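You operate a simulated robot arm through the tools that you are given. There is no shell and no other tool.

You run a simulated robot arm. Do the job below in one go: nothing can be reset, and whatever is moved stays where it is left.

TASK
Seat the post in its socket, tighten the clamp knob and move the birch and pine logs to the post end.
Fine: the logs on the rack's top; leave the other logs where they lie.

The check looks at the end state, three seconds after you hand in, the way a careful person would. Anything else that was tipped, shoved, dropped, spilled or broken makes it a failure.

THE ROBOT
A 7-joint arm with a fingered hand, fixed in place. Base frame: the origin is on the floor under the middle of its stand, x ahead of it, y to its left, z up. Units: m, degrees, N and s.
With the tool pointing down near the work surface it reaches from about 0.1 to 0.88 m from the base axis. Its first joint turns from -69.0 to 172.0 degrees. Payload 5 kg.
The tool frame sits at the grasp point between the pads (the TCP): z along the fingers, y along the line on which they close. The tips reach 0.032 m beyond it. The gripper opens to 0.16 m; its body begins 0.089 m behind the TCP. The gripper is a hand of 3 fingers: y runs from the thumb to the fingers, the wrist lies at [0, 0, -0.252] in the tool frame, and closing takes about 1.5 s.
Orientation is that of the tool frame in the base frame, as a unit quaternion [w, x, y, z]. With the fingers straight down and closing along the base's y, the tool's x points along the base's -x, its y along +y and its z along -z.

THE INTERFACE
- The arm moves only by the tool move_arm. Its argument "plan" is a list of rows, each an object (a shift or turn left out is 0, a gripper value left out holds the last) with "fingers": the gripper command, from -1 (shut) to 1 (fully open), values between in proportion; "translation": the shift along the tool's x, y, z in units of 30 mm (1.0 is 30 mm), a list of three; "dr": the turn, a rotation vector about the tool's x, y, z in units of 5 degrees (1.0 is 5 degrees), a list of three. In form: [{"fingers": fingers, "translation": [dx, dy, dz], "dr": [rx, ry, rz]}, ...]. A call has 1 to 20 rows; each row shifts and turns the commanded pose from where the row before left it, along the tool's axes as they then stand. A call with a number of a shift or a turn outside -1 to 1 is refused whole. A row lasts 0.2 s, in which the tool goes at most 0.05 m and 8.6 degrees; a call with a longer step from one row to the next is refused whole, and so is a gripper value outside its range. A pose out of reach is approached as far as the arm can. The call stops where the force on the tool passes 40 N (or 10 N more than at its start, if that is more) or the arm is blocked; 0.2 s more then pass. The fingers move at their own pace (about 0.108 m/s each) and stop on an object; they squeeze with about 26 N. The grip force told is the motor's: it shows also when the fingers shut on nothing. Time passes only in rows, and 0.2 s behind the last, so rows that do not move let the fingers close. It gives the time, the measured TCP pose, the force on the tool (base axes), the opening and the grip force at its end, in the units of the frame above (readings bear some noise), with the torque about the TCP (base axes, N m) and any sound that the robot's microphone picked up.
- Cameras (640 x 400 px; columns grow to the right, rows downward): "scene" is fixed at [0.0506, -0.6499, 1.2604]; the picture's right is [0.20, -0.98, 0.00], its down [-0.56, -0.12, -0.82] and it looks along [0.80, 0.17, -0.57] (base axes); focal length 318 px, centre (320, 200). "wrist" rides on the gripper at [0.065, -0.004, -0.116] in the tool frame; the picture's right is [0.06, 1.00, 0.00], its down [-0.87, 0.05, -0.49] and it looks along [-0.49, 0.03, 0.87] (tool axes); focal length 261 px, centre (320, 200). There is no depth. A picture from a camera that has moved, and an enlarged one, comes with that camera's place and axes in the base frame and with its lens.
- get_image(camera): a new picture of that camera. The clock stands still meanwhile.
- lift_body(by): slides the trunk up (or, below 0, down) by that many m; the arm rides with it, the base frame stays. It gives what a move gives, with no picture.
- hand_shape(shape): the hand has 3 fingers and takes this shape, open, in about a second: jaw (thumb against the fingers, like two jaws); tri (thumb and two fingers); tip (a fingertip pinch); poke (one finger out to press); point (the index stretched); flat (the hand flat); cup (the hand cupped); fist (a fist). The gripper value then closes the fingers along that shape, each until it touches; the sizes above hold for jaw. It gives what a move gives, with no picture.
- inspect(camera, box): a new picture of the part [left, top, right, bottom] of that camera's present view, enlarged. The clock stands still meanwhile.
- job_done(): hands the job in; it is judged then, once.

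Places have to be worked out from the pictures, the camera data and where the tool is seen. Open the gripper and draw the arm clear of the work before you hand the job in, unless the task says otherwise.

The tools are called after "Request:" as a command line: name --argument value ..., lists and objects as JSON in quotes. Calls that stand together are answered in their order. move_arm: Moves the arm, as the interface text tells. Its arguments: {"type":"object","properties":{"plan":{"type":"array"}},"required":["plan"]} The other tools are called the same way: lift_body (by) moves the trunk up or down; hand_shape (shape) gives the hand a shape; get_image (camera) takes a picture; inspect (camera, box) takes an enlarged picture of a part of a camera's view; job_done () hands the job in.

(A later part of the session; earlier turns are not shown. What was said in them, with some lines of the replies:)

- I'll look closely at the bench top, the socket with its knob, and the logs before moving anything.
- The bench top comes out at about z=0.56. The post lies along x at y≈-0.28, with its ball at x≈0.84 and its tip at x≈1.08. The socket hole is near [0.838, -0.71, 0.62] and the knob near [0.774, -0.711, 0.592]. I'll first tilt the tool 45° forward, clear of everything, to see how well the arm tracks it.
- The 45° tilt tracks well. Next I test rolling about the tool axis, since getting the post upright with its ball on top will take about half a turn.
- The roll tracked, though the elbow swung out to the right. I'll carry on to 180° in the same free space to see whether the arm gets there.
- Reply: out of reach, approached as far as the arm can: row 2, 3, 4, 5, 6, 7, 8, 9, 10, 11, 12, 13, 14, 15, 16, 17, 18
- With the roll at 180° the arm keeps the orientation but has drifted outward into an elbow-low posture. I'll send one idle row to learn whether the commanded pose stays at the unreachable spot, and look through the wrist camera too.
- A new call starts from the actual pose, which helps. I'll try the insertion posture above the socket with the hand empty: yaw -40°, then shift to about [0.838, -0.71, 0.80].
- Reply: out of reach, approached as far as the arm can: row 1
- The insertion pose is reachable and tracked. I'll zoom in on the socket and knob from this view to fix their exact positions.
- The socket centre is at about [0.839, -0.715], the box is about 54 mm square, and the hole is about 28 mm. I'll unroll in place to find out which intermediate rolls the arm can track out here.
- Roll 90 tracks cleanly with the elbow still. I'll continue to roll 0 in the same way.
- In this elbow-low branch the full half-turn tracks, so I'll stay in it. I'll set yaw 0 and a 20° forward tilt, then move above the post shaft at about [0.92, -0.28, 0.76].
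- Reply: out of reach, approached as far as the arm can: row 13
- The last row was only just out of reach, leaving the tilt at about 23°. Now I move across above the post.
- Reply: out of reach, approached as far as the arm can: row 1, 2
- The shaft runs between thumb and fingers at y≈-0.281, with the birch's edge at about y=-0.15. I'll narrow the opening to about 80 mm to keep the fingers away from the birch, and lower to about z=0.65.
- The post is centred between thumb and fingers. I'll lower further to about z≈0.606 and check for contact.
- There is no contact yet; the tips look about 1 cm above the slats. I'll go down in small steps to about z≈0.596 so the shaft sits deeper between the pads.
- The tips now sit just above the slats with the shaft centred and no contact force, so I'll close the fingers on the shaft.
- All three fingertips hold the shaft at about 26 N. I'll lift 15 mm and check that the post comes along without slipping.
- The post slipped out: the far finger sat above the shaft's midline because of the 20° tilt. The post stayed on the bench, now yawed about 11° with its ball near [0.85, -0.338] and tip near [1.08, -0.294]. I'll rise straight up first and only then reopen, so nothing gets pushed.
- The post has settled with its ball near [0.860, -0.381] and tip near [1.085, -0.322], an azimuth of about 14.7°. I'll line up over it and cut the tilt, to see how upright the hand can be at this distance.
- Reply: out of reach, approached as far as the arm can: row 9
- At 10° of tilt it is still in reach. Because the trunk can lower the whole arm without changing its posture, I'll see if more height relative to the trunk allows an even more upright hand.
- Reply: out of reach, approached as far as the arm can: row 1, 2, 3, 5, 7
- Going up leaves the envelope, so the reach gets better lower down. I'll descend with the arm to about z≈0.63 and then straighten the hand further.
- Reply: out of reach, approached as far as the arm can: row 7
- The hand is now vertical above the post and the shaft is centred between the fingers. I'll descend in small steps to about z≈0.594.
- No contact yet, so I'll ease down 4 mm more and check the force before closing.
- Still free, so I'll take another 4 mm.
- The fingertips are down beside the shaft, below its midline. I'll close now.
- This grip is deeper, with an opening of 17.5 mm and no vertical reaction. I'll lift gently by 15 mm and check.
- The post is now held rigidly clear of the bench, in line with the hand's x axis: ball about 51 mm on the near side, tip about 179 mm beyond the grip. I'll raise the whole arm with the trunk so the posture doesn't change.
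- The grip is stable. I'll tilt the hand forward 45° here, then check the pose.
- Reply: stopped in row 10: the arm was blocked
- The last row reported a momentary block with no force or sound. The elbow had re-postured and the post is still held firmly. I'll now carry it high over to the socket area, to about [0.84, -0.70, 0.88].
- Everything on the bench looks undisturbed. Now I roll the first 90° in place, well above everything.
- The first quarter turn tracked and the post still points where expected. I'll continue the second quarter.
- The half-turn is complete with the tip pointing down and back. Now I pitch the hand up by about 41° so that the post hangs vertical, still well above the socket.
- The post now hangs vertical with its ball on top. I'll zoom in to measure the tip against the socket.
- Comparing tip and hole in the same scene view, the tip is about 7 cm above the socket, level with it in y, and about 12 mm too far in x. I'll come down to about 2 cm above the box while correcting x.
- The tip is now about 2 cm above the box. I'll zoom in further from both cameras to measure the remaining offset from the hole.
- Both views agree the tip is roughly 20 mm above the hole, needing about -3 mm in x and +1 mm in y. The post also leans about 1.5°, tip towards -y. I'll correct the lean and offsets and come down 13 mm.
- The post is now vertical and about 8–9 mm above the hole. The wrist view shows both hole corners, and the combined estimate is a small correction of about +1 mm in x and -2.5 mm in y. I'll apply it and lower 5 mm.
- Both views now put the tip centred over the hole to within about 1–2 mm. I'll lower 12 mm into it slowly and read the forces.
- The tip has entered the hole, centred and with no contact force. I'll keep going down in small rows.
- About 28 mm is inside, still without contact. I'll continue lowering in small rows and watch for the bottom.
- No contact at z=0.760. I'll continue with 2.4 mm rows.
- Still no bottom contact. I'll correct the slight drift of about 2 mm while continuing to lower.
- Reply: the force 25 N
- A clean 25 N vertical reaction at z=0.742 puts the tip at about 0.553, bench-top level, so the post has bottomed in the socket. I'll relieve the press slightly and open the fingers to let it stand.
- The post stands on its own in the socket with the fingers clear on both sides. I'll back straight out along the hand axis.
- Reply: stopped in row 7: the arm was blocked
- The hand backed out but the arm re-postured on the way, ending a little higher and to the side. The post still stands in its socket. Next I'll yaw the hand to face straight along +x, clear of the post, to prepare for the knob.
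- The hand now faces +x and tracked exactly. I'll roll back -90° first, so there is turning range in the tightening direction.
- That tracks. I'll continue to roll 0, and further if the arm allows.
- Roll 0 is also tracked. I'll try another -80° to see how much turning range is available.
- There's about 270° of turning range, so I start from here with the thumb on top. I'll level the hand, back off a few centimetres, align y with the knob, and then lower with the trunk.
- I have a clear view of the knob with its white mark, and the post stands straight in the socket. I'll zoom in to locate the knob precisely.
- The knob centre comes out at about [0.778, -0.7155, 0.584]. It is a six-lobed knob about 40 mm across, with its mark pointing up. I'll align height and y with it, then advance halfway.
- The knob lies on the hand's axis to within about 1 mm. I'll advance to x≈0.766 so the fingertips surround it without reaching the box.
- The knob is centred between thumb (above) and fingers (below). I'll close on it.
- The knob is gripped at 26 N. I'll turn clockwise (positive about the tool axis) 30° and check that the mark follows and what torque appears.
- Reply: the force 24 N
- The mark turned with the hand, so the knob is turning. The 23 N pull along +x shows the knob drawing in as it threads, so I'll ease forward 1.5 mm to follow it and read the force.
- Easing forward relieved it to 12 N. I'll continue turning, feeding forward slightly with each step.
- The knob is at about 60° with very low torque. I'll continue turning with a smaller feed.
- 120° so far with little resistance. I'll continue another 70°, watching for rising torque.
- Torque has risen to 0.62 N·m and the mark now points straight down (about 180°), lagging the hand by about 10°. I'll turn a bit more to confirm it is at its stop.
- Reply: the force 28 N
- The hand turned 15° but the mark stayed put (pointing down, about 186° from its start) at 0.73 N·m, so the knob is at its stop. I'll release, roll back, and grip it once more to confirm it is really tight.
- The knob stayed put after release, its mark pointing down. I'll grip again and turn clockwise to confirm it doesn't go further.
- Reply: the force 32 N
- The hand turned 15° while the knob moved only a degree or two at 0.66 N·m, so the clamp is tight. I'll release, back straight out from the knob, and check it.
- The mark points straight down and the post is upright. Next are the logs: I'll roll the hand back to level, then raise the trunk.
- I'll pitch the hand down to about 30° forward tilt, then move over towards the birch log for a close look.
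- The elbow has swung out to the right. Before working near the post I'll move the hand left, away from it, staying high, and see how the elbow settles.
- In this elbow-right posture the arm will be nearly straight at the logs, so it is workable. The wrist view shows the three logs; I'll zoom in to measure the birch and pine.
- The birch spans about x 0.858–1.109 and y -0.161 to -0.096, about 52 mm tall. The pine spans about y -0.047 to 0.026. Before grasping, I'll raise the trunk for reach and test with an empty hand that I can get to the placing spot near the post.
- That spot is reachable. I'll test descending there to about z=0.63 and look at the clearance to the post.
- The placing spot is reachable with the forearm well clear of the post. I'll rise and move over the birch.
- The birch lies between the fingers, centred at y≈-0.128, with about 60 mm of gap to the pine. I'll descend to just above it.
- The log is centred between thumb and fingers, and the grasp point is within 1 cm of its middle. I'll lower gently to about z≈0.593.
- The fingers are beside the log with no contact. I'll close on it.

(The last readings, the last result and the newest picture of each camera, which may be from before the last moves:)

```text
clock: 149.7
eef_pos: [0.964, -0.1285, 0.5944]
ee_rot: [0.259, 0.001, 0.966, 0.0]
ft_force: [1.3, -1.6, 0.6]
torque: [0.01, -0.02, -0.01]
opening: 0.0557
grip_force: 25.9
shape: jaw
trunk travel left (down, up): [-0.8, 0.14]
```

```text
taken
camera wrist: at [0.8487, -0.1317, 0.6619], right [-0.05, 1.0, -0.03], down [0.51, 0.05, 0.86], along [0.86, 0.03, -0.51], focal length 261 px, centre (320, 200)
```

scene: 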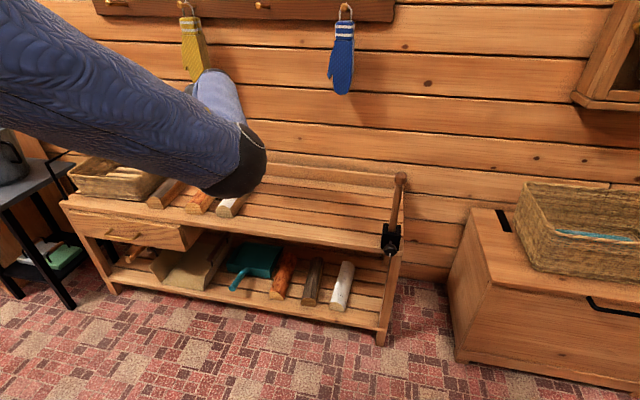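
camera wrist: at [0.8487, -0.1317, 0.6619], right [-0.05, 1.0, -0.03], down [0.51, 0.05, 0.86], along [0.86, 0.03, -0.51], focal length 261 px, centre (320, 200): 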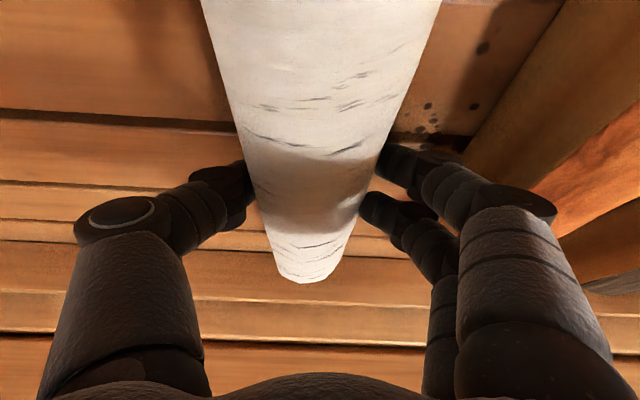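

It's gripped. I'll lift 15 mm gently and check that it comes up level.

Request:
move_arm --plan '[{"translation": [-0.04, 0, -0.07]}, {"translation": [-0.08, 0, -0.144]}, {"translation": [-0.13, 0, -0.22]}, {}]'

Request:
get_image --camera "wrist"

Request:
get_image --camera "scene"

```text
clock: 150.7
eef_pos: [0.9626, -0.1293, 0.609]
ee_rot: [0.259, 0.001, 0.966, 0.0]
ft_force: [0.4, -0.7, -5.6]
torque: [0.01, 0.08, 0.01]
opening: 0.0554
grip_force: 25.8
shape: jaw
trunk travel left (down, up): [-0.8, 0.14]
```

```text
taken
camera wrist: at [0.8471, -0.1331, 0.6759], right [-0.05, 1.0, -0.03], down [0.51, 0.05, 0.86], along [0.86, 0.03, -0.51], focal length 261 px, centre (320, 200)
```

wrist: 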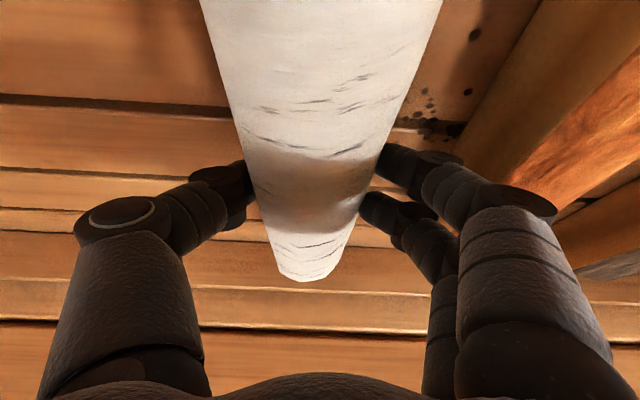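

```text
taken
```

scene: 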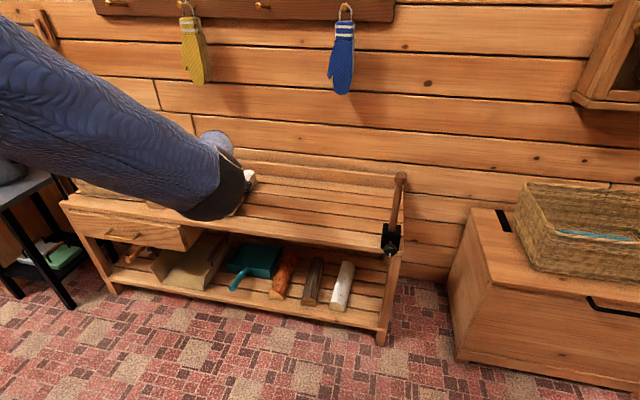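

The log is up and level at about 5.6 N. I'll raise it to about z=0.72 and carry it towards the post end.

Request:
move_arm --plan '[{"translation": [-0.3, 0, -0.52]}, {"translation": [-0.458, 0, -0.795]}, {"translation": [-0.458, 0, -0.795]}, {"translation": [-0.458, 0, -0.795]}, {"translation": [-0.2, 0, -0.35]}, {}]'

Request:
move_arm --plan '[{"translation": [0, -0.4, 0]}, {"translation": [0, -0.7, 0]}, {"translation": [0, -0.9, 0]}, {"translation": [0, -0.9, 0]}, {"translation": [0, -0.9, 0]}, {"translation": [0, -0.9, 0]}, {"translation": [0, -0.9, 0]}, {"translation": [0, -0.9, 0]}, {"translation": [0, -0.9, 0]}, {"translation": [0, -0.9, 0]}, {"translation": [0, -0.9, 0]}, {"translation": [0, -0.7, 0]}, {"translation": [0, -0.4, 0]}, {}]'

Request:
get_image --camera "scene"

Request:
get_image --camera "wrist"

```text
clock: 152.1
eef_pos: [0.962, -0.1299, 0.7208]
ee_rot: [0.258, 0.001, 0.966, -0.001]
ft_force: [0.1, -0.4, -3.6]
torque: [-0.01, 0.06, 0.0]
opening: 0.0553
grip_force: 26.3
shape: jaw
trunk travel left (down, up): [-0.8, 0.14]
```

```text
clock: 155.1
eef_pos: [0.961, -0.4374, 0.7248]
ee_rot: [0.259, 0.002, 0.966, 0.001]
ft_force: [-0.2, 0.7, -3.6]
torque: [-0.02, 0.1, 0.0]
opening: 0.0554
grip_force: 26.1
shape: jaw
trunk travel left (down, up): [-0.8, 0.14]
```

```text
taken
```

scene: 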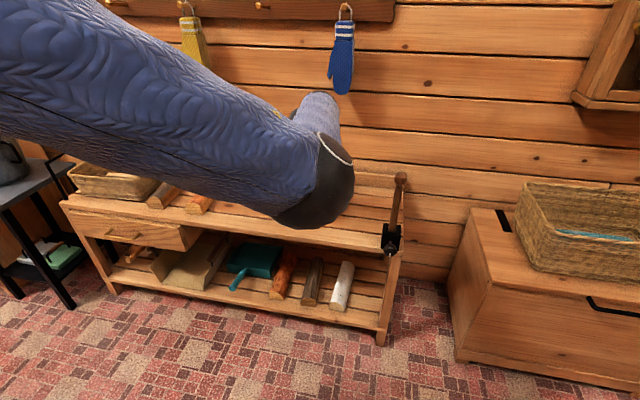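

```text
taken
camera wrist: at [0.8463, -0.4413, 0.7922], right [-0.05, 1.0, -0.03], down [0.51, 0.05, 0.86], along [0.86, 0.03, -0.51], focal length 261 px, centre (320, 200)
```

wrist: 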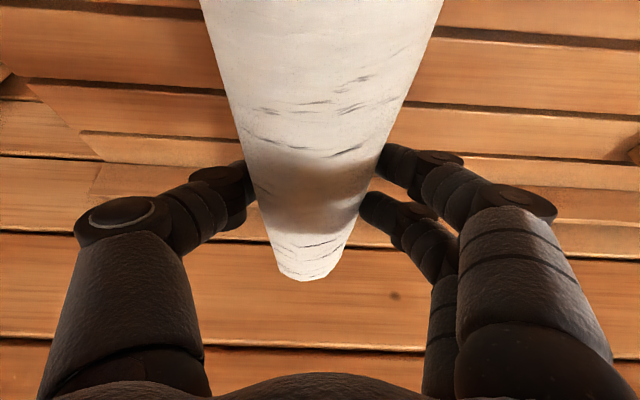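

The log is steady in the grip. I'll move the remaining 16 cm to y≈-0.60.

Request:
move_arm --plan '[{"translation": [0, -0.5, 0]}, {"translation": [0, -0.8, 0]}, {"translation": [0, -0.9, 0]}, {"translation": [0, -0.9, 0]}, {"translation": [0, -0.9, 0]}, {"translation": [0, -0.8, 0]}, {"translation": [0, -0.55, 0]}, {}]'

Request:
get_image --camera "scene"

Request:
get_image --camera "wrist"

```text
clock: 156.8
eef_pos: [0.9606, -0.5987, 0.7218]
ee_rot: [0.259, 0.001, 0.966, 0.001]
ft_force: [1.5, -0.5, -4.4]
torque: [0.03, 0.09, 0.01]
opening: 0.0554
grip_force: 26.4
shape: jaw
trunk travel left (down, up): [-0.8, 0.14]
```

```text
taken
```

scene: 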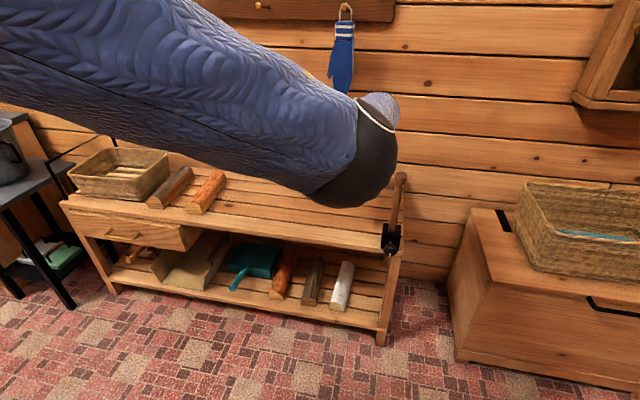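

```text
taken
camera wrist: at [0.8455, -0.6029, 0.7895], right [-0.05, 1.0, -0.03], down [0.51, 0.05, 0.86], along [0.86, 0.03, -0.51], focal length 261 px, centre (320, 200)
```

wrist: 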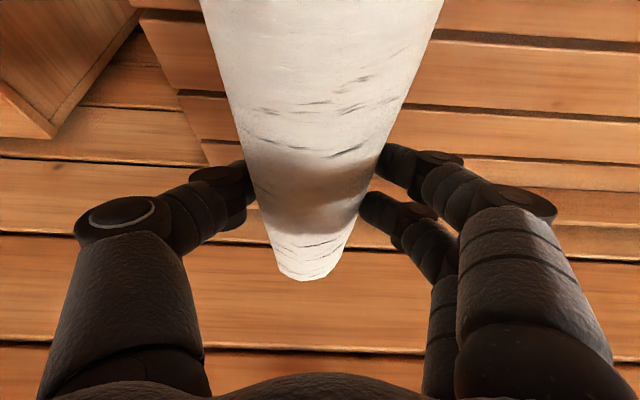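

The log is aligned near the post with the hand clear of it. I'll lower to about 1 cm above the slats.

Request:
move_arm --plan '[{"translation": [0.383, 0, 0.665]}, {"translation": [0.383, 0, 0.665]}, {"translation": [0.383, 0, 0.665]}, {"translation": [0.383, 0, 0.665]}, {"translation": [0.35, 0, 0.61]}, {}]'

Request:
get_image --camera "wrist"

Request:
get_image --camera "scene"

```text
clock: 158.2
eef_pos: [0.96, -0.597, 0.6076]
ee_rot: [0.259, 0.002, 0.966, 0.0]
ft_force: [0.1, -0.1, -4.5]
torque: [0.05, 0.06, 0.01]
opening: 0.0554
grip_force: 25.9
shape: jaw
trunk travel left (down, up): [-0.8, 0.14]
```

```text
taken
camera wrist: at [0.8451, -0.6018, 0.6762], right [-0.05, 1.0, -0.03], down [0.51, 0.05, 0.86], along [0.86, 0.03, -0.51], focal length 261 px, centre (320, 200)
```

wrist: 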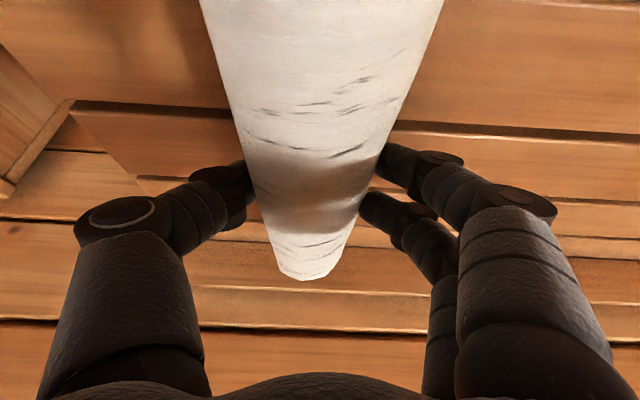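

```text
taken
```

scene: 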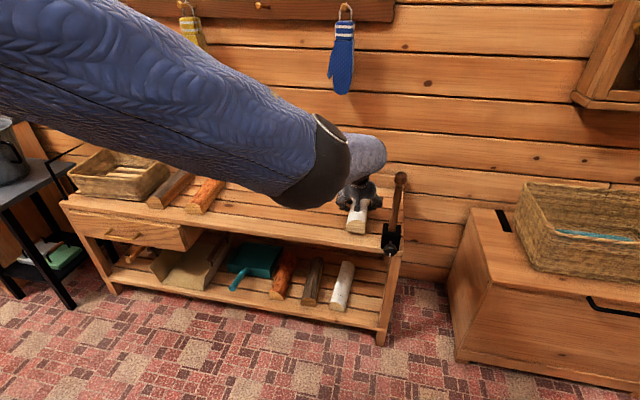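

The log is in place above the slats next to the post. I'll set it down in 3 mm steps.

Request:
move_arm --plan '[{"translation": [0.05, 0, 0.0867]}, {"translation": [0.05, 0, 0.0867]}, {"translation": [0.05, 0, 0.0867]}, {"translation": [0.05, 0, 0.0867]}, {}]'

```text
clock: 159.4
eef_pos: [0.9596, -0.5967, 0.5956]
ee_rot: [0.258, 0.001, 0.966, 0.001]
ft_force: [-0.5, 0.3, -4.7]
torque: [0.02, 0.05, -0.02]
opening: 0.0554
grip_force: 26.0
shape: jaw
trunk travel left (down, up): [-0.8, 0.14]
```

Nearly down, still carrying the weight. Two more small steps to touch.

Request:
move_arm --plan '[{"translation": [0.025, 0, 0.043]}, {"translation": [0.025, 0, 0.043]}, {}]'

```text
clock: 160.2
eef_pos: [0.9606, -0.5994, 0.5936]
ee_rot: [0.259, 0.002, 0.966, 0.0]
ft_force: [0.1, -0.2, 3.0]
torque: [0.07, -0.12, 0.07]
opening: 0.0552
grip_force: 25.9
shape: jaw
trunk travel left (down, up): [-0.8, 0.14]
```

The log is resting on the slats. I'll open the fingers and rise straight up.

Request:
move_arm --plan '[{"fingers": -0.1}, {"fingers": 0.1}, {"fingers": 0.25}, {}, {}]'

Request:
get_image --camera "wrist"

Request:
move_arm --plan '[{"translation": [-0.1, 0, -0.173]}, {"translation": [-0.25, 0, -0.433]}, {"translation": [-0.45, 0, -0.78]}, {"translation": [-0.45, 0, -0.78]}, {"translation": [-0.45, 0, -0.78]}, {"translation": [-0.45, 0, -0.78]}, {"translation": [-0.3, 0, -0.52]}, {}]'

Request:
get_image --camera "wrist"

Request:
get_image --camera "scene"

```text
clock: 161.4
eef_pos: [0.9603, -0.5986, 0.5935]
ee_rot: [0.258, 0.002, 0.966, 0.0]
ft_force: [-0.4, -0.4, 0.7]
torque: [0.05, 0.01, -0.03]
opening: 0.0997
grip_force: 0.0
shape: jaw
trunk travel left (down, up): [-0.8, 0.14]
```

```text
taken
camera wrist: at [0.845, -0.6022, 0.661], right [-0.05, 1.0, -0.03], down [0.51, 0.05, 0.86], along [0.86, 0.03, -0.51], focal length 261 px, centre (320, 200)
```

wrist: 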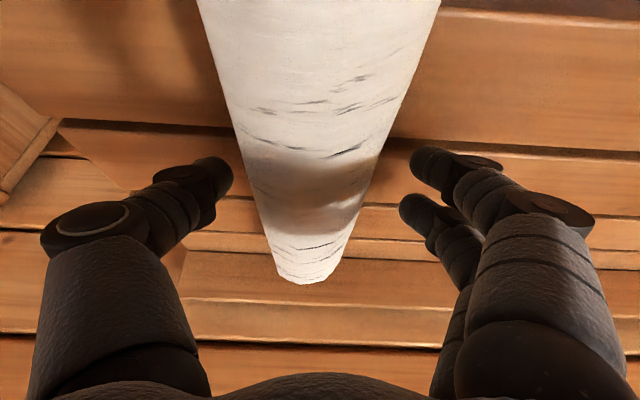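

```text
clock: 163.2
eef_pos: [0.9591, -0.5959, 0.7419]
ee_rot: [0.259, 0.001, 0.966, 0.001]
ft_force: [1.0, -0.1, 0.0]
torque: [-0.01, -0.01, -0.02]
opening: 0.0992
grip_force: 0.0
shape: jaw
trunk travel left (down, up): [-0.8, 0.14]
```

```text
taken
camera wrist: at [0.8445, -0.5994, 0.8092], right [-0.05, 1.0, -0.03], down [0.51, 0.05, 0.86], along [0.86, 0.03, -0.51], focal length 261 px, centre (320, 200)
```

wrist: 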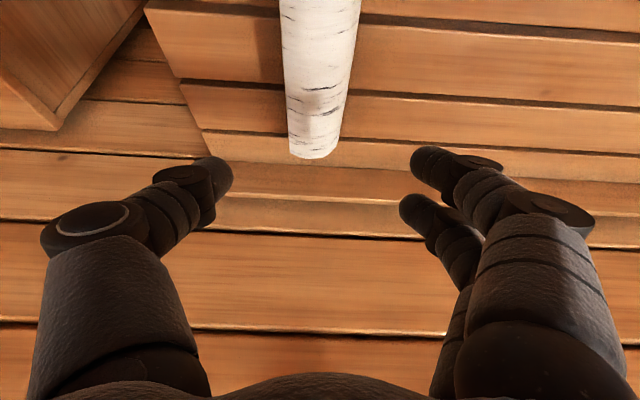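

```text
taken
```

scene: 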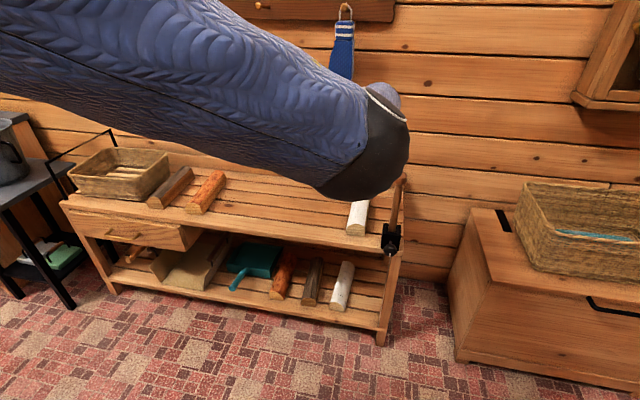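

The birch rests parallel beside the post. Now I move back over the pine log and yaw about 4° to match its slight angle.

Request:
move_arm --plan '[{"translation": [0, 0.98, 0]}, {"translation": [0, 0.98, 0]}, {"translation": [0, 0.98, 0]}, {"translation": [0, 0.98, 0]}, {"translation": [0, 0.98, 0]}, {"translation": [0, 0.98, 0]}, {"translation": [0, 0.98, 0]}, {"translation": [0, 0.98, 0]}, {"translation": [0, 0.98, 0]}, {"translation": [0, 0.98, 0]}, {"translation": [0, 0.98, 0]}, {"translation": [0, 0.98, 0]}, {"translation": [0, 0.98, 0]}, {"translation": [0, 0.98, 0]}, {"translation": [0, 0.98, 0]}, {"translation": [0, 0.98, 0]}, {"translation": [0, 0.98, 0]}, {"translation": [0, 0.98, 0]}, {"translation": [0, 0.98, 0]}, {"translation": [0, 0.98, 0]}]'

Request:
get_image --camera "wrist"

Request:
get_image --camera "scene"

```text
clock: 167.4
eef_pos: [0.9625, -0.007, 0.7426]
ee_rot: [0.258, 0.002, 0.966, -0.001]
ft_force: [0.1, -0.1, -0.3]
torque: [-0.01, -0.02, 0.01]
opening: 0.1001
grip_force: 0.0
shape: jaw
trunk travel left (down, up): [-0.8, 0.14]
```

```text
taken
camera wrist: at [0.8483, -0.0108, 0.8099], right [-0.05, 1.0, -0.03], down [0.51, 0.05, 0.86], along [0.86, 0.03, -0.51], focal length 261 px, centre (320, 200)
```

wrist: 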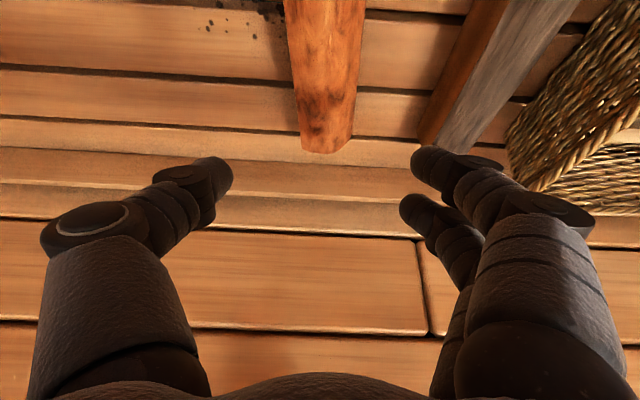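

```text
taken
```

scene: 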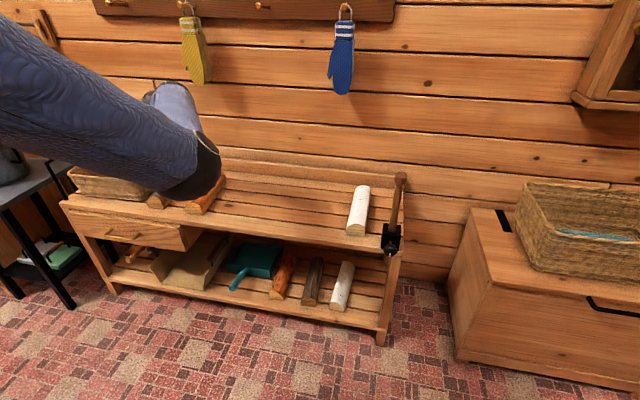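

The pine is centred under the hand. I'll yaw 4.5° to match it and descend to just above it.

Request:
move_arm --plan '[{"dr": [-0.45, 0, -0.78]}, {"translation": [0.427, 0.03, 0.74]}, {"translation": [0.427, 0.03, 0.74]}, {"translation": [0.427, 0.03, 0.74]}, {"translation": [0.427, 0.03, 0.74]}, {}]'

Request:
get_image --camera "wrist"

```text
clock: 168.8
eef_pos: [0.9643, -0.0056, 0.6393]
ee_rot: [0.259, -0.037, 0.965, 0.009]
ft_force: [-0.6, 0.1, -0.1]
torque: [0.02, 0.02, 0.02]
opening: 0.0996
grip_force: 0.0
shape: jaw
trunk travel left (down, up): [-0.8, 0.14]
```

```text
taken
camera wrist: at [0.8493, -0.019, 0.7072], right [-0.13, 0.99, -0.03], down [0.5, 0.09, 0.86], along [0.86, 0.1, -0.51], focal length 261 px, centre (320, 200)
```

wrist: 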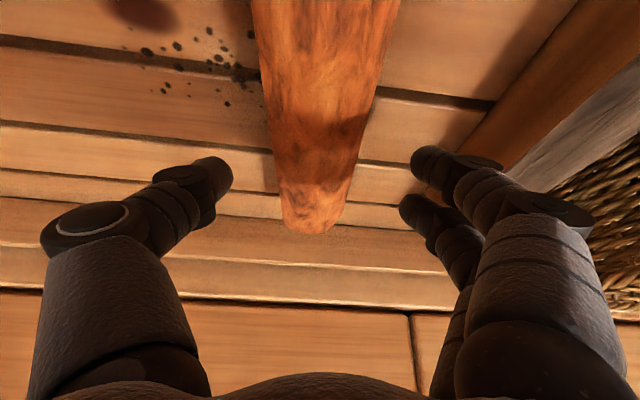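

Pine and hand are aligned, and the fingers have room beside the dark log. I'll lower to grasp height.

Request:
move_arm --plan '[{"translation": [0.193, 0, 0.335]}, {"translation": [0.193, 0, 0.335]}, {"translation": [0.193, 0, 0.335]}, {"translation": [0.193, 0, 0.335]}, {}]'

Request:
get_image --camera "wrist"

```text
clock: 170.1
eef_pos: [0.9621, -0.0071, 0.5905]
ee_rot: [0.259, -0.036, 0.965, 0.01]
ft_force: [-0.5, 0.0, 0.3]
torque: [-0.01, 0.04, 0.03]
opening: 0.0995
grip_force: 0.1
shape: jaw
trunk travel left (down, up): [-0.8, 0.14]
```

```text
taken
camera wrist: at [0.8486, -0.0187, 0.6593], right [-0.13, 0.99, -0.03], down [0.5, 0.09, 0.86], along [0.86, 0.1, -0.51], focal length 261 px, centre (320, 200)
```

wrist: 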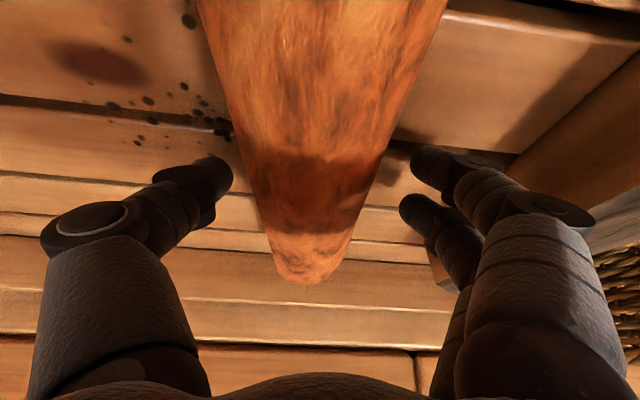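

The pine is centred with no contact. I'll close and make a small test lift.

Request:
move_arm --plan '[{"fingers": -0.3}, {}, {"fingers": -1}, {}, {}, {}, {}]'

Request:
move_arm --plan '[{"translation": [-0.04, 0, -0.07]}, {"translation": [-0.08, 0, -0.144]}, {"translation": [-0.13, 0, -0.22]}, {}]'

Request:
get_image --camera "wrist"

```text
clock: 171.7
eef_pos: [0.9619, -0.0067, 0.5914]
ee_rot: [0.259, -0.036, 0.965, 0.011]
ft_force: [1.7, -0.9, 0.0]
torque: [0.06, -0.02, 0.01]
opening: 0.056
grip_force: 25.4
shape: jaw
trunk travel left (down, up): [-0.8, 0.14]
```

```text
clock: 172.7
eef_pos: [0.9628, -0.0059, 0.6063]
ee_rot: [0.257, -0.037, 0.966, 0.01]
ft_force: [-0.3, -0.1, -4.5]
torque: [0.01, 0.04, -0.01]
opening: 0.0563
grip_force: 25.8
shape: jaw
trunk travel left (down, up): [-0.8, 0.14]
```

```text
taken
camera wrist: at [0.8481, -0.0175, 0.6743], right [-0.13, 0.99, -0.03], down [0.5, 0.09, 0.86], along [0.86, 0.1, -0.51], focal length 261 px, centre (320, 200)
```

wrist: 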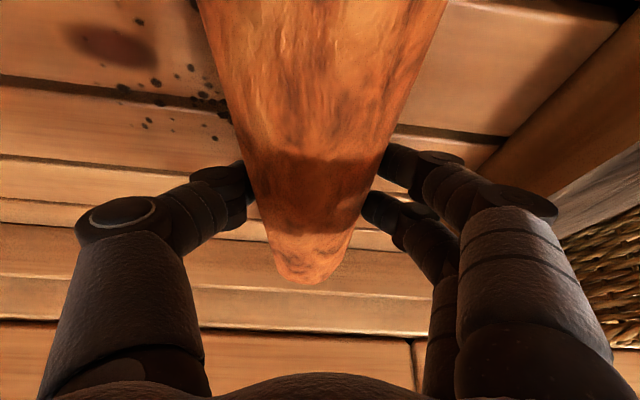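

The pine is lifted and level. I'll raise it, straighten its yaw, and carry it to y≈-0.47, leaving room for the thumb beside the birch.

Request:
move_arm --plan '[{"translation": [-0.3, 0, -0.52]}, {"translation": [-0.458, 0, -0.795]}, {"translation": [-0.458, 0, -0.795]}, {"translation": [-0.458, 0, -0.795]}, {"translation": [-0.2, 0, -0.35]}, {"dr": [0.225, 0, 0.39]}, {"dr": [0.225, 0, 0.39]}, {}]'

Request:
move_arm --plan '[{"translation": [0, -0.4, 0]}, {"translation": [0, -0.7, 0]}, {"translation": [0, -0.9, 0]}, {"translation": [0, -0.9, 0]}, {"translation": [0, -0.9, 0]}, {"translation": [0, -0.9, 0]}, {"translation": [0, -0.9, 0]}, {"translation": [0, -0.9, 0]}, {"translation": [0, -0.9, 0]}, {"translation": [0, -0.9, 0]}, {"translation": [0, -0.9, 0]}, {"translation": [0, -0.9, 0]}, {"translation": [0, -0.9, 0]}, {"translation": [0, -0.9, 0]}, {"translation": [0, -0.9, 0]}, {"translation": [0, -0.9, 0]}, {"translation": [0, -0.8, 0]}, {"translation": [0, -0.6, 0]}, {"translation": [0, -0.37, 0]}, {}]'

Request:
get_image --camera "wrist"

Request:
get_image --camera "scene"

```text
clock: 174.4
eef_pos: [0.9614, -0.0055, 0.7188]
ee_rot: [0.259, 0.001, 0.966, 0.001]
ft_force: [0.8, -0.3, -3.6]
torque: [-0.02, -0.01, 0.01]
opening: 0.0559
grip_force: 26.5
shape: jaw
trunk travel left (down, up): [-0.8, 0.14]
```

```text
clock: 178.7
eef_pos: [0.962, -0.4711, 0.7172]
ee_rot: [0.259, 0.002, 0.966, 0.0]
ft_force: [0.5, -0.3, -3.2]
torque: [0.01, 0.04, -0.01]
opening: 0.0553
grip_force: 26.4
shape: jaw
trunk travel left (down, up): [-0.8, 0.14]
```

```text
taken
camera wrist: at [0.8465, -0.4747, 0.7856], right [-0.05, 1.0, -0.03], down [0.51, 0.05, 0.86], along [0.86, 0.03, -0.51], focal length 261 px, centre (320, 200)
```

wrist: 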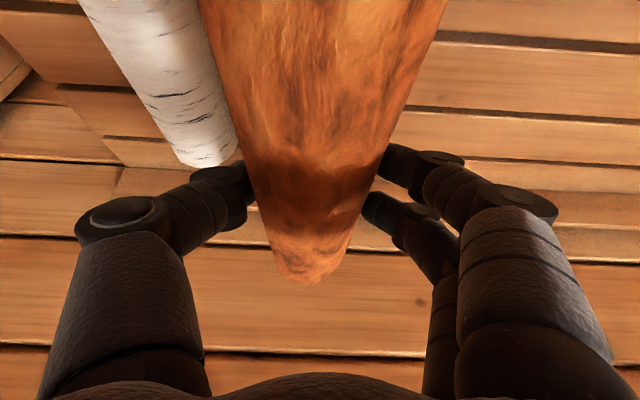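

```text
taken
```

scene: 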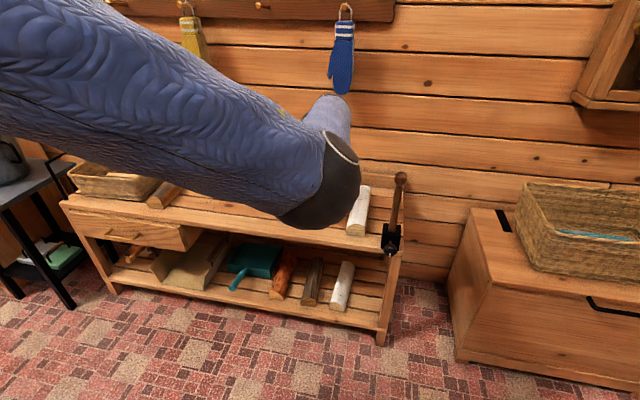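

The birch's near edge is at about y=-0.57, so the pine at -0.471 leaves a gap of about 6 cm for the thumb. I'll lower to about 15 mm above the slats.

Request:
move_arm --plan '[{"translation": [0.366, 0, 0.636]}, {"translation": [0.366, 0, 0.636]}, {"translation": [0.366, 0, 0.636]}, {"translation": [0.366, 0, 0.636]}, {"translation": [0.366, 0, 0.636]}, {}]'

Request:
get_image --camera "wrist"

Request:
get_image --camera "scene"

```text
clock: 180.1
eef_pos: [0.9598, -0.4721, 0.6063]
ee_rot: [0.259, 0.001, 0.966, 0.001]
ft_force: [-0.6, -0.2, -4.0]
torque: [-0.02, 0.0, 0.0]
opening: 0.0558
grip_force: 26.0
shape: jaw
trunk travel left (down, up): [-0.8, 0.14]
```

```text
taken
camera wrist: at [0.8453, -0.4759, 0.6741], right [-0.05, 1.0, -0.03], down [0.51, 0.05, 0.86], along [0.86, 0.03, -0.51], focal length 261 px, centre (320, 200)
```

wrist: 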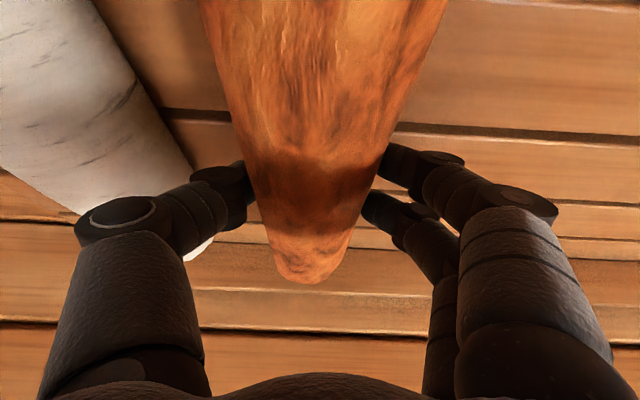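

```text
taken
```

scene: 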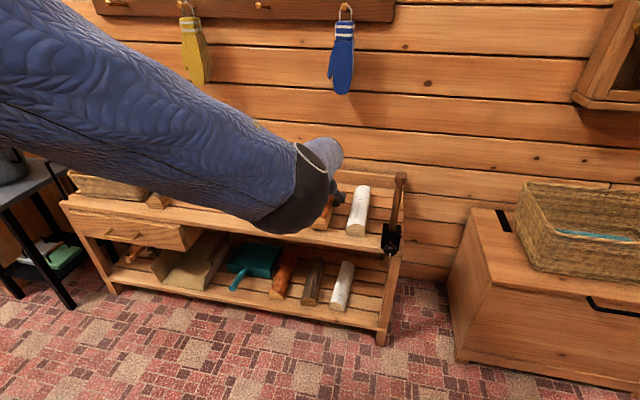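

The thumb knuckle will come close to the birch's upper edge when opening, so I'll shift the pine 12 mm to the left and then set it down in small steps.

Request:
move_arm --plan '[{"translation": [0, 0.2, 0]}, {"translation": [0, 0.2, 0]}, {"translation": [0.05, 0, 0.0867]}, {"translation": [0.05, 0, 0.0867]}, {"translation": [0.05, 0, 0.0867]}, {"translation": [0.05, 0, 0.0867]}, {}]'

```text
clock: 181.7
eef_pos: [0.9605, -0.4588, 0.596]
ee_rot: [0.259, 0.002, 0.966, 0.001]
ft_force: [0.4, 0.0, -4.2]
torque: [-0.03, 0.01, -0.01]
opening: 0.0557
grip_force: 25.7
shape: jaw
trunk travel left (down, up): [-0.8, 0.14]
```

Still carrying the weight. A few more 1.5 mm steps to touch the slats.

Request:
move_arm --plan '[{"translation": [0.025, 0, 0.043]}, {"translation": [0.025, 0, 0.043]}, {"translation": [0.025, 0, 0.043]}, {}]'

```text
clock: 182.7
eef_pos: [0.9602, -0.458, 0.5921]
ee_rot: [0.259, 0.001, 0.966, 0.001]
ft_force: [0.6, -0.6, -3.3]
torque: [0.02, 0.0, 0.01]
opening: 0.0557
grip_force: 25.8
shape: jaw
trunk travel left (down, up): [-0.8, 0.14]
```

Request:
move_arm --plan '[{"translation": [0.02, 0, 0.035]}, {"translation": [0.02, 0, 0.035]}, {}]'

```text
clock: 183.4
eef_pos: [0.961, -0.4574, 0.5913]
ee_rot: [0.26, 0.003, 0.966, 0.001]
ft_force: [2.2, -2.1, 8.3]
torque: [-0.04, -0.14, -0.01]
opening: 0.0557
grip_force: 26.7
shape: jaw
trunk travel left (down, up): [-0.8, 0.14]
```

The pine rests on the slats (8 N reaction). I'll open the fingers by about 1 cm each side and check before lifting.

Request:
move_arm --plan '[{"translation": [-0.01, 0, -0.02], "fingers": -0.2}, {"fingers": -0.1}, {"fingers": -0.03}, {}, {}]'

Request:
get_image --camera "wrist"

```text
clock: 184.7
eef_pos: [0.9607, -0.4572, 0.5907]
ee_rot: [0.259, 0.002, 0.966, 0.0]
ft_force: [-0.1, -0.5, 0.2]
torque: [0.0, 0.02, 0.0]
opening: 0.0772
grip_force: 0.1
shape: jaw
trunk travel left (down, up): [-0.8, 0.14]
```

```text
taken
camera wrist: at [0.8451, -0.4614, 0.6582], right [-0.05, 1.0, -0.03], down [0.51, 0.05, 0.86], along [0.86, 0.03, -0.51], focal length 261 px, centre (320, 200)
```

wrist: 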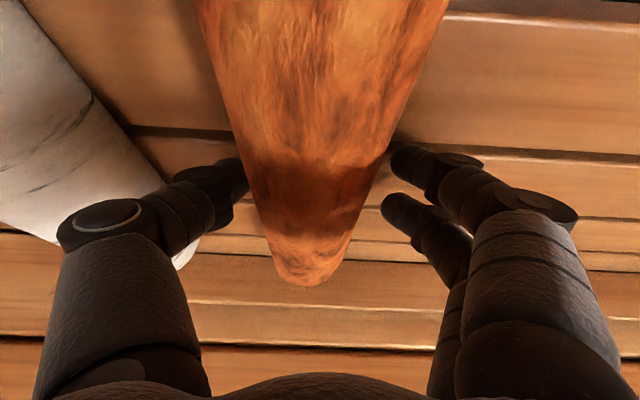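

The fingers are off the log and forces are zero. I'll rise straight up, slowly at first.

Request:
move_arm --plan '[{"translation": [-0.05, 0, -0.0867]}, {"translation": [-0.1, 0, -0.173]}, {"translation": [-0.2, 0, -0.346]}, {"translation": [-0.4, 0, -0.693]}, {"translation": [-0.45, 0, -0.78]}, {"translation": [-0.45, 0, -0.78]}, {"translation": [-0.45, 0, -0.78]}, {"translation": [-0.4, 0, -0.693]}, {}]'

Request:
get_image --camera "wrist"

Request:
get_image --camera "scene"

```text
clock: 186.7
eef_pos: [0.9598, -0.4586, 0.7402]
ee_rot: [0.259, 0.002, 0.966, 0.0]
ft_force: [-0.8, -0.1, -0.1]
torque: [0.02, 0.0, 0.03]
opening: 0.0767
grip_force: 0.1
shape: jaw
trunk travel left (down, up): [-0.8, 0.14]
```

```text
taken
camera wrist: at [0.8452, -0.4618, 0.8077], right [-0.05, 1.0, -0.03], down [0.51, 0.05, 0.86], along [0.86, 0.03, -0.51], focal length 261 px, centre (320, 200)
```

wrist: 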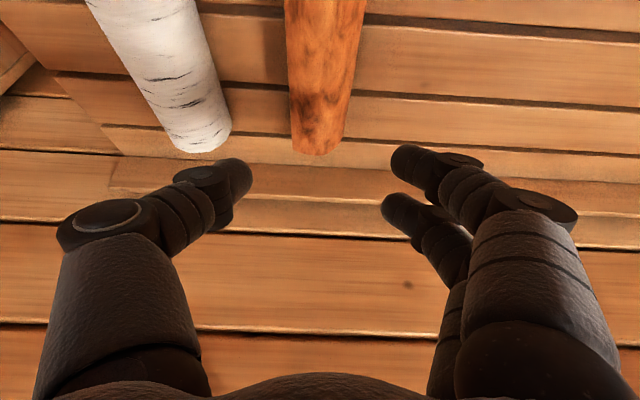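

```text
taken
```

scene: 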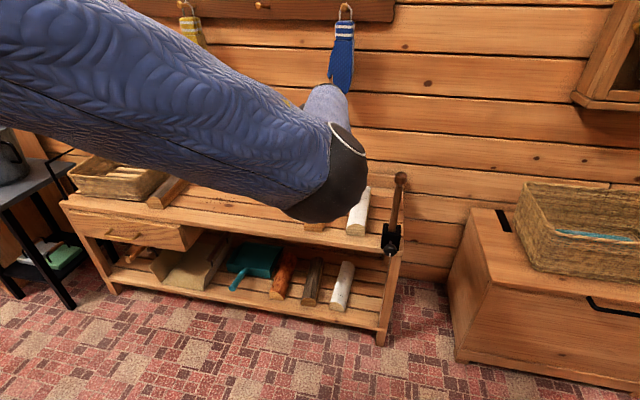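

Both logs lie neatly by the post. I'll open the hand and withdraw the arm up and back to get a clear final view.

Request:
move_arm --plan '[{"translation": [-0.4, 0, -0.7], "fingers": 0.5}, {"translation": [0.2, 0.4, -0.9]}, {"translation": [0.313, 0.485, -0.915]}, {"translation": [0.313, 0.485, -0.915]}, {"translation": [0.313, 0.485, -0.915]}, {"translation": [0.313, 0.485, -0.915]}, {"translation": [0.313, 0.485, -0.915]}, {"translation": [0.313, 0.485, -0.915]}, {"translation": [0.313, 0.485, -0.915]}, {"translation": [0.313, 0.485, -0.915]}, {"translation": [0.313, 0.485, -0.915]}, {"fingers": 1}, {}]'

Request:
get_image --camera "scene"

Request:
get_image --camera "wrist"

```text
clock: 189.4
eef_pos: [0.7448, -0.3177, 0.957]
ee_rot: [0.259, 0.002, 0.966, 0.0]
ft_force: [0.8, 0.2, 0.3]
torque: [-0.04, 0.01, 0.02]
opening: 0.1594
grip_force: 0.0
shape: jaw
trunk travel left (down, up): [-0.8, 0.14]
```

```text
taken
```

scene: 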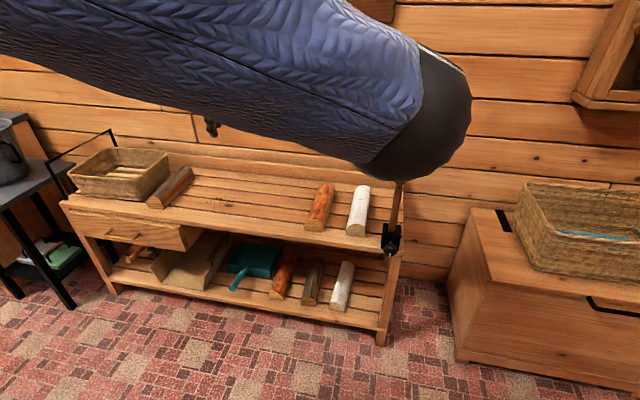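

```text
taken
camera wrist: at [0.6302, -0.3207, 1.024], right [-0.05, 1.0, -0.03], down [0.51, 0.05, 0.86], along [0.86, 0.03, -0.51], focal length 261 px, centre (320, 200)
```

wrist: 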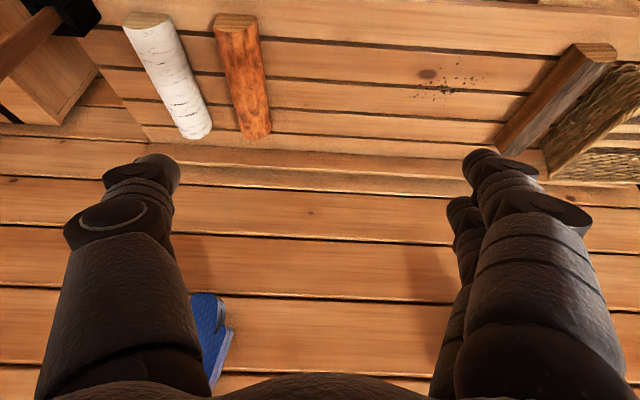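

Logs, dark log, basket and lower shelf all look right. I'll shift the arm further left to see the post and knob unobstructed.

Request:
move_arm --plan '[{"translation": [0.2, 0.9, -0.1]}, {"translation": [0.2, 0.9, -0.1]}, {"translation": [0.2, 0.9, -0.1]}, {"translation": [0.2, 0.9, -0.1]}, {"translation": [0.2, 0.9, -0.1]}, {"translation": [0.2, 0.9, -0.1]}, {"translation": [0.2, 0.9, -0.1]}, {"translation": [0.2, 0.9, -0.1]}, {"translation": [0.2, 0.9, -0.1]}, {}]'

Request:
get_image --camera "scene"

Request:
inspect --camera "scene" --box '[280, 150, 440, 270]'

```text
clock: 191.7
eef_pos: [0.6876, -0.0718, 0.9544]
ee_rot: [0.259, 0.002, 0.966, 0.0]
ft_force: [0.2, 0.1, -1.1]
torque: [-0.01, 0.01, 0.03]
opening: 0.16
grip_force: 0.0
shape: jaw
trunk travel left (down, up): [-0.8, 0.14]
```

```text
taken
```

scene: 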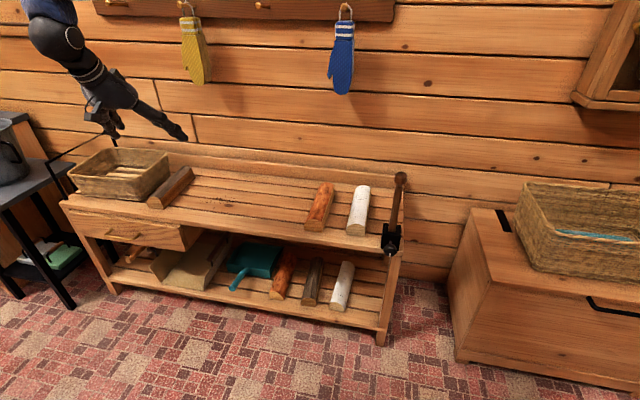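

```text
3.33 times, centred on (360, 210) of scene
camera zoom: at [0.0506, -0.6499, 1.2604], right [0.2, -0.98, 0.0], down [-0.56, -0.12, -0.82], along [0.8, 0.17, -0.57], focal length 1058 px, centre (187, 167)
```

zoom: 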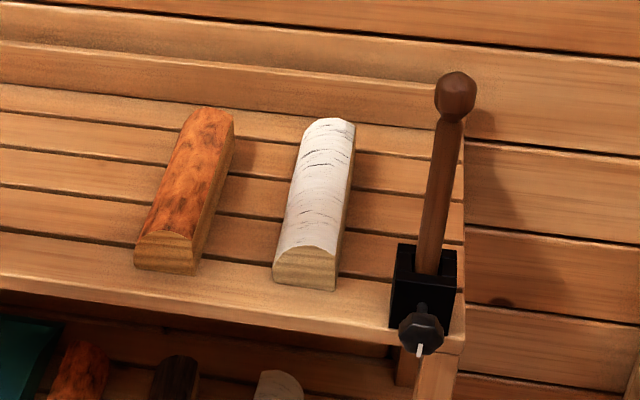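

The view is unobstructed: the post stands upright in its socket, and the knob is turned to its stop with its mark pointing down. Birch and pine lie side by side at the post end, and everything else is where it was. The gripper is open and the arm is clear, so I hand the job in.

Request:
job_done

```text
The job is handed in.
```

I seated the post, tightened the clamp knob and moved the birch and pine logs to the post end of the rack's top. The job is handed in, and I haven't seen the check's result.

- **Post:** it stands upright in the socket with its ball on top, pushed in until it met the bottom. My first grip slipped and the post shifted on the bench, but it stayed on the rack and the second grip held.
- **Knob:** I turned it clockwise about half a turn, until it stopped turning. I gripped it a second time to confirm, and it barely moved.
- **Logs:** birch is nearest the post, with its centre about 12 cm from it. Pine lies parallel to it, about 14 cm further along.
- **Everything else:** in the last picture the dark log, the basket and the logs on the lower shelf are where they started. The hand is open and the arm is clear of the rack.
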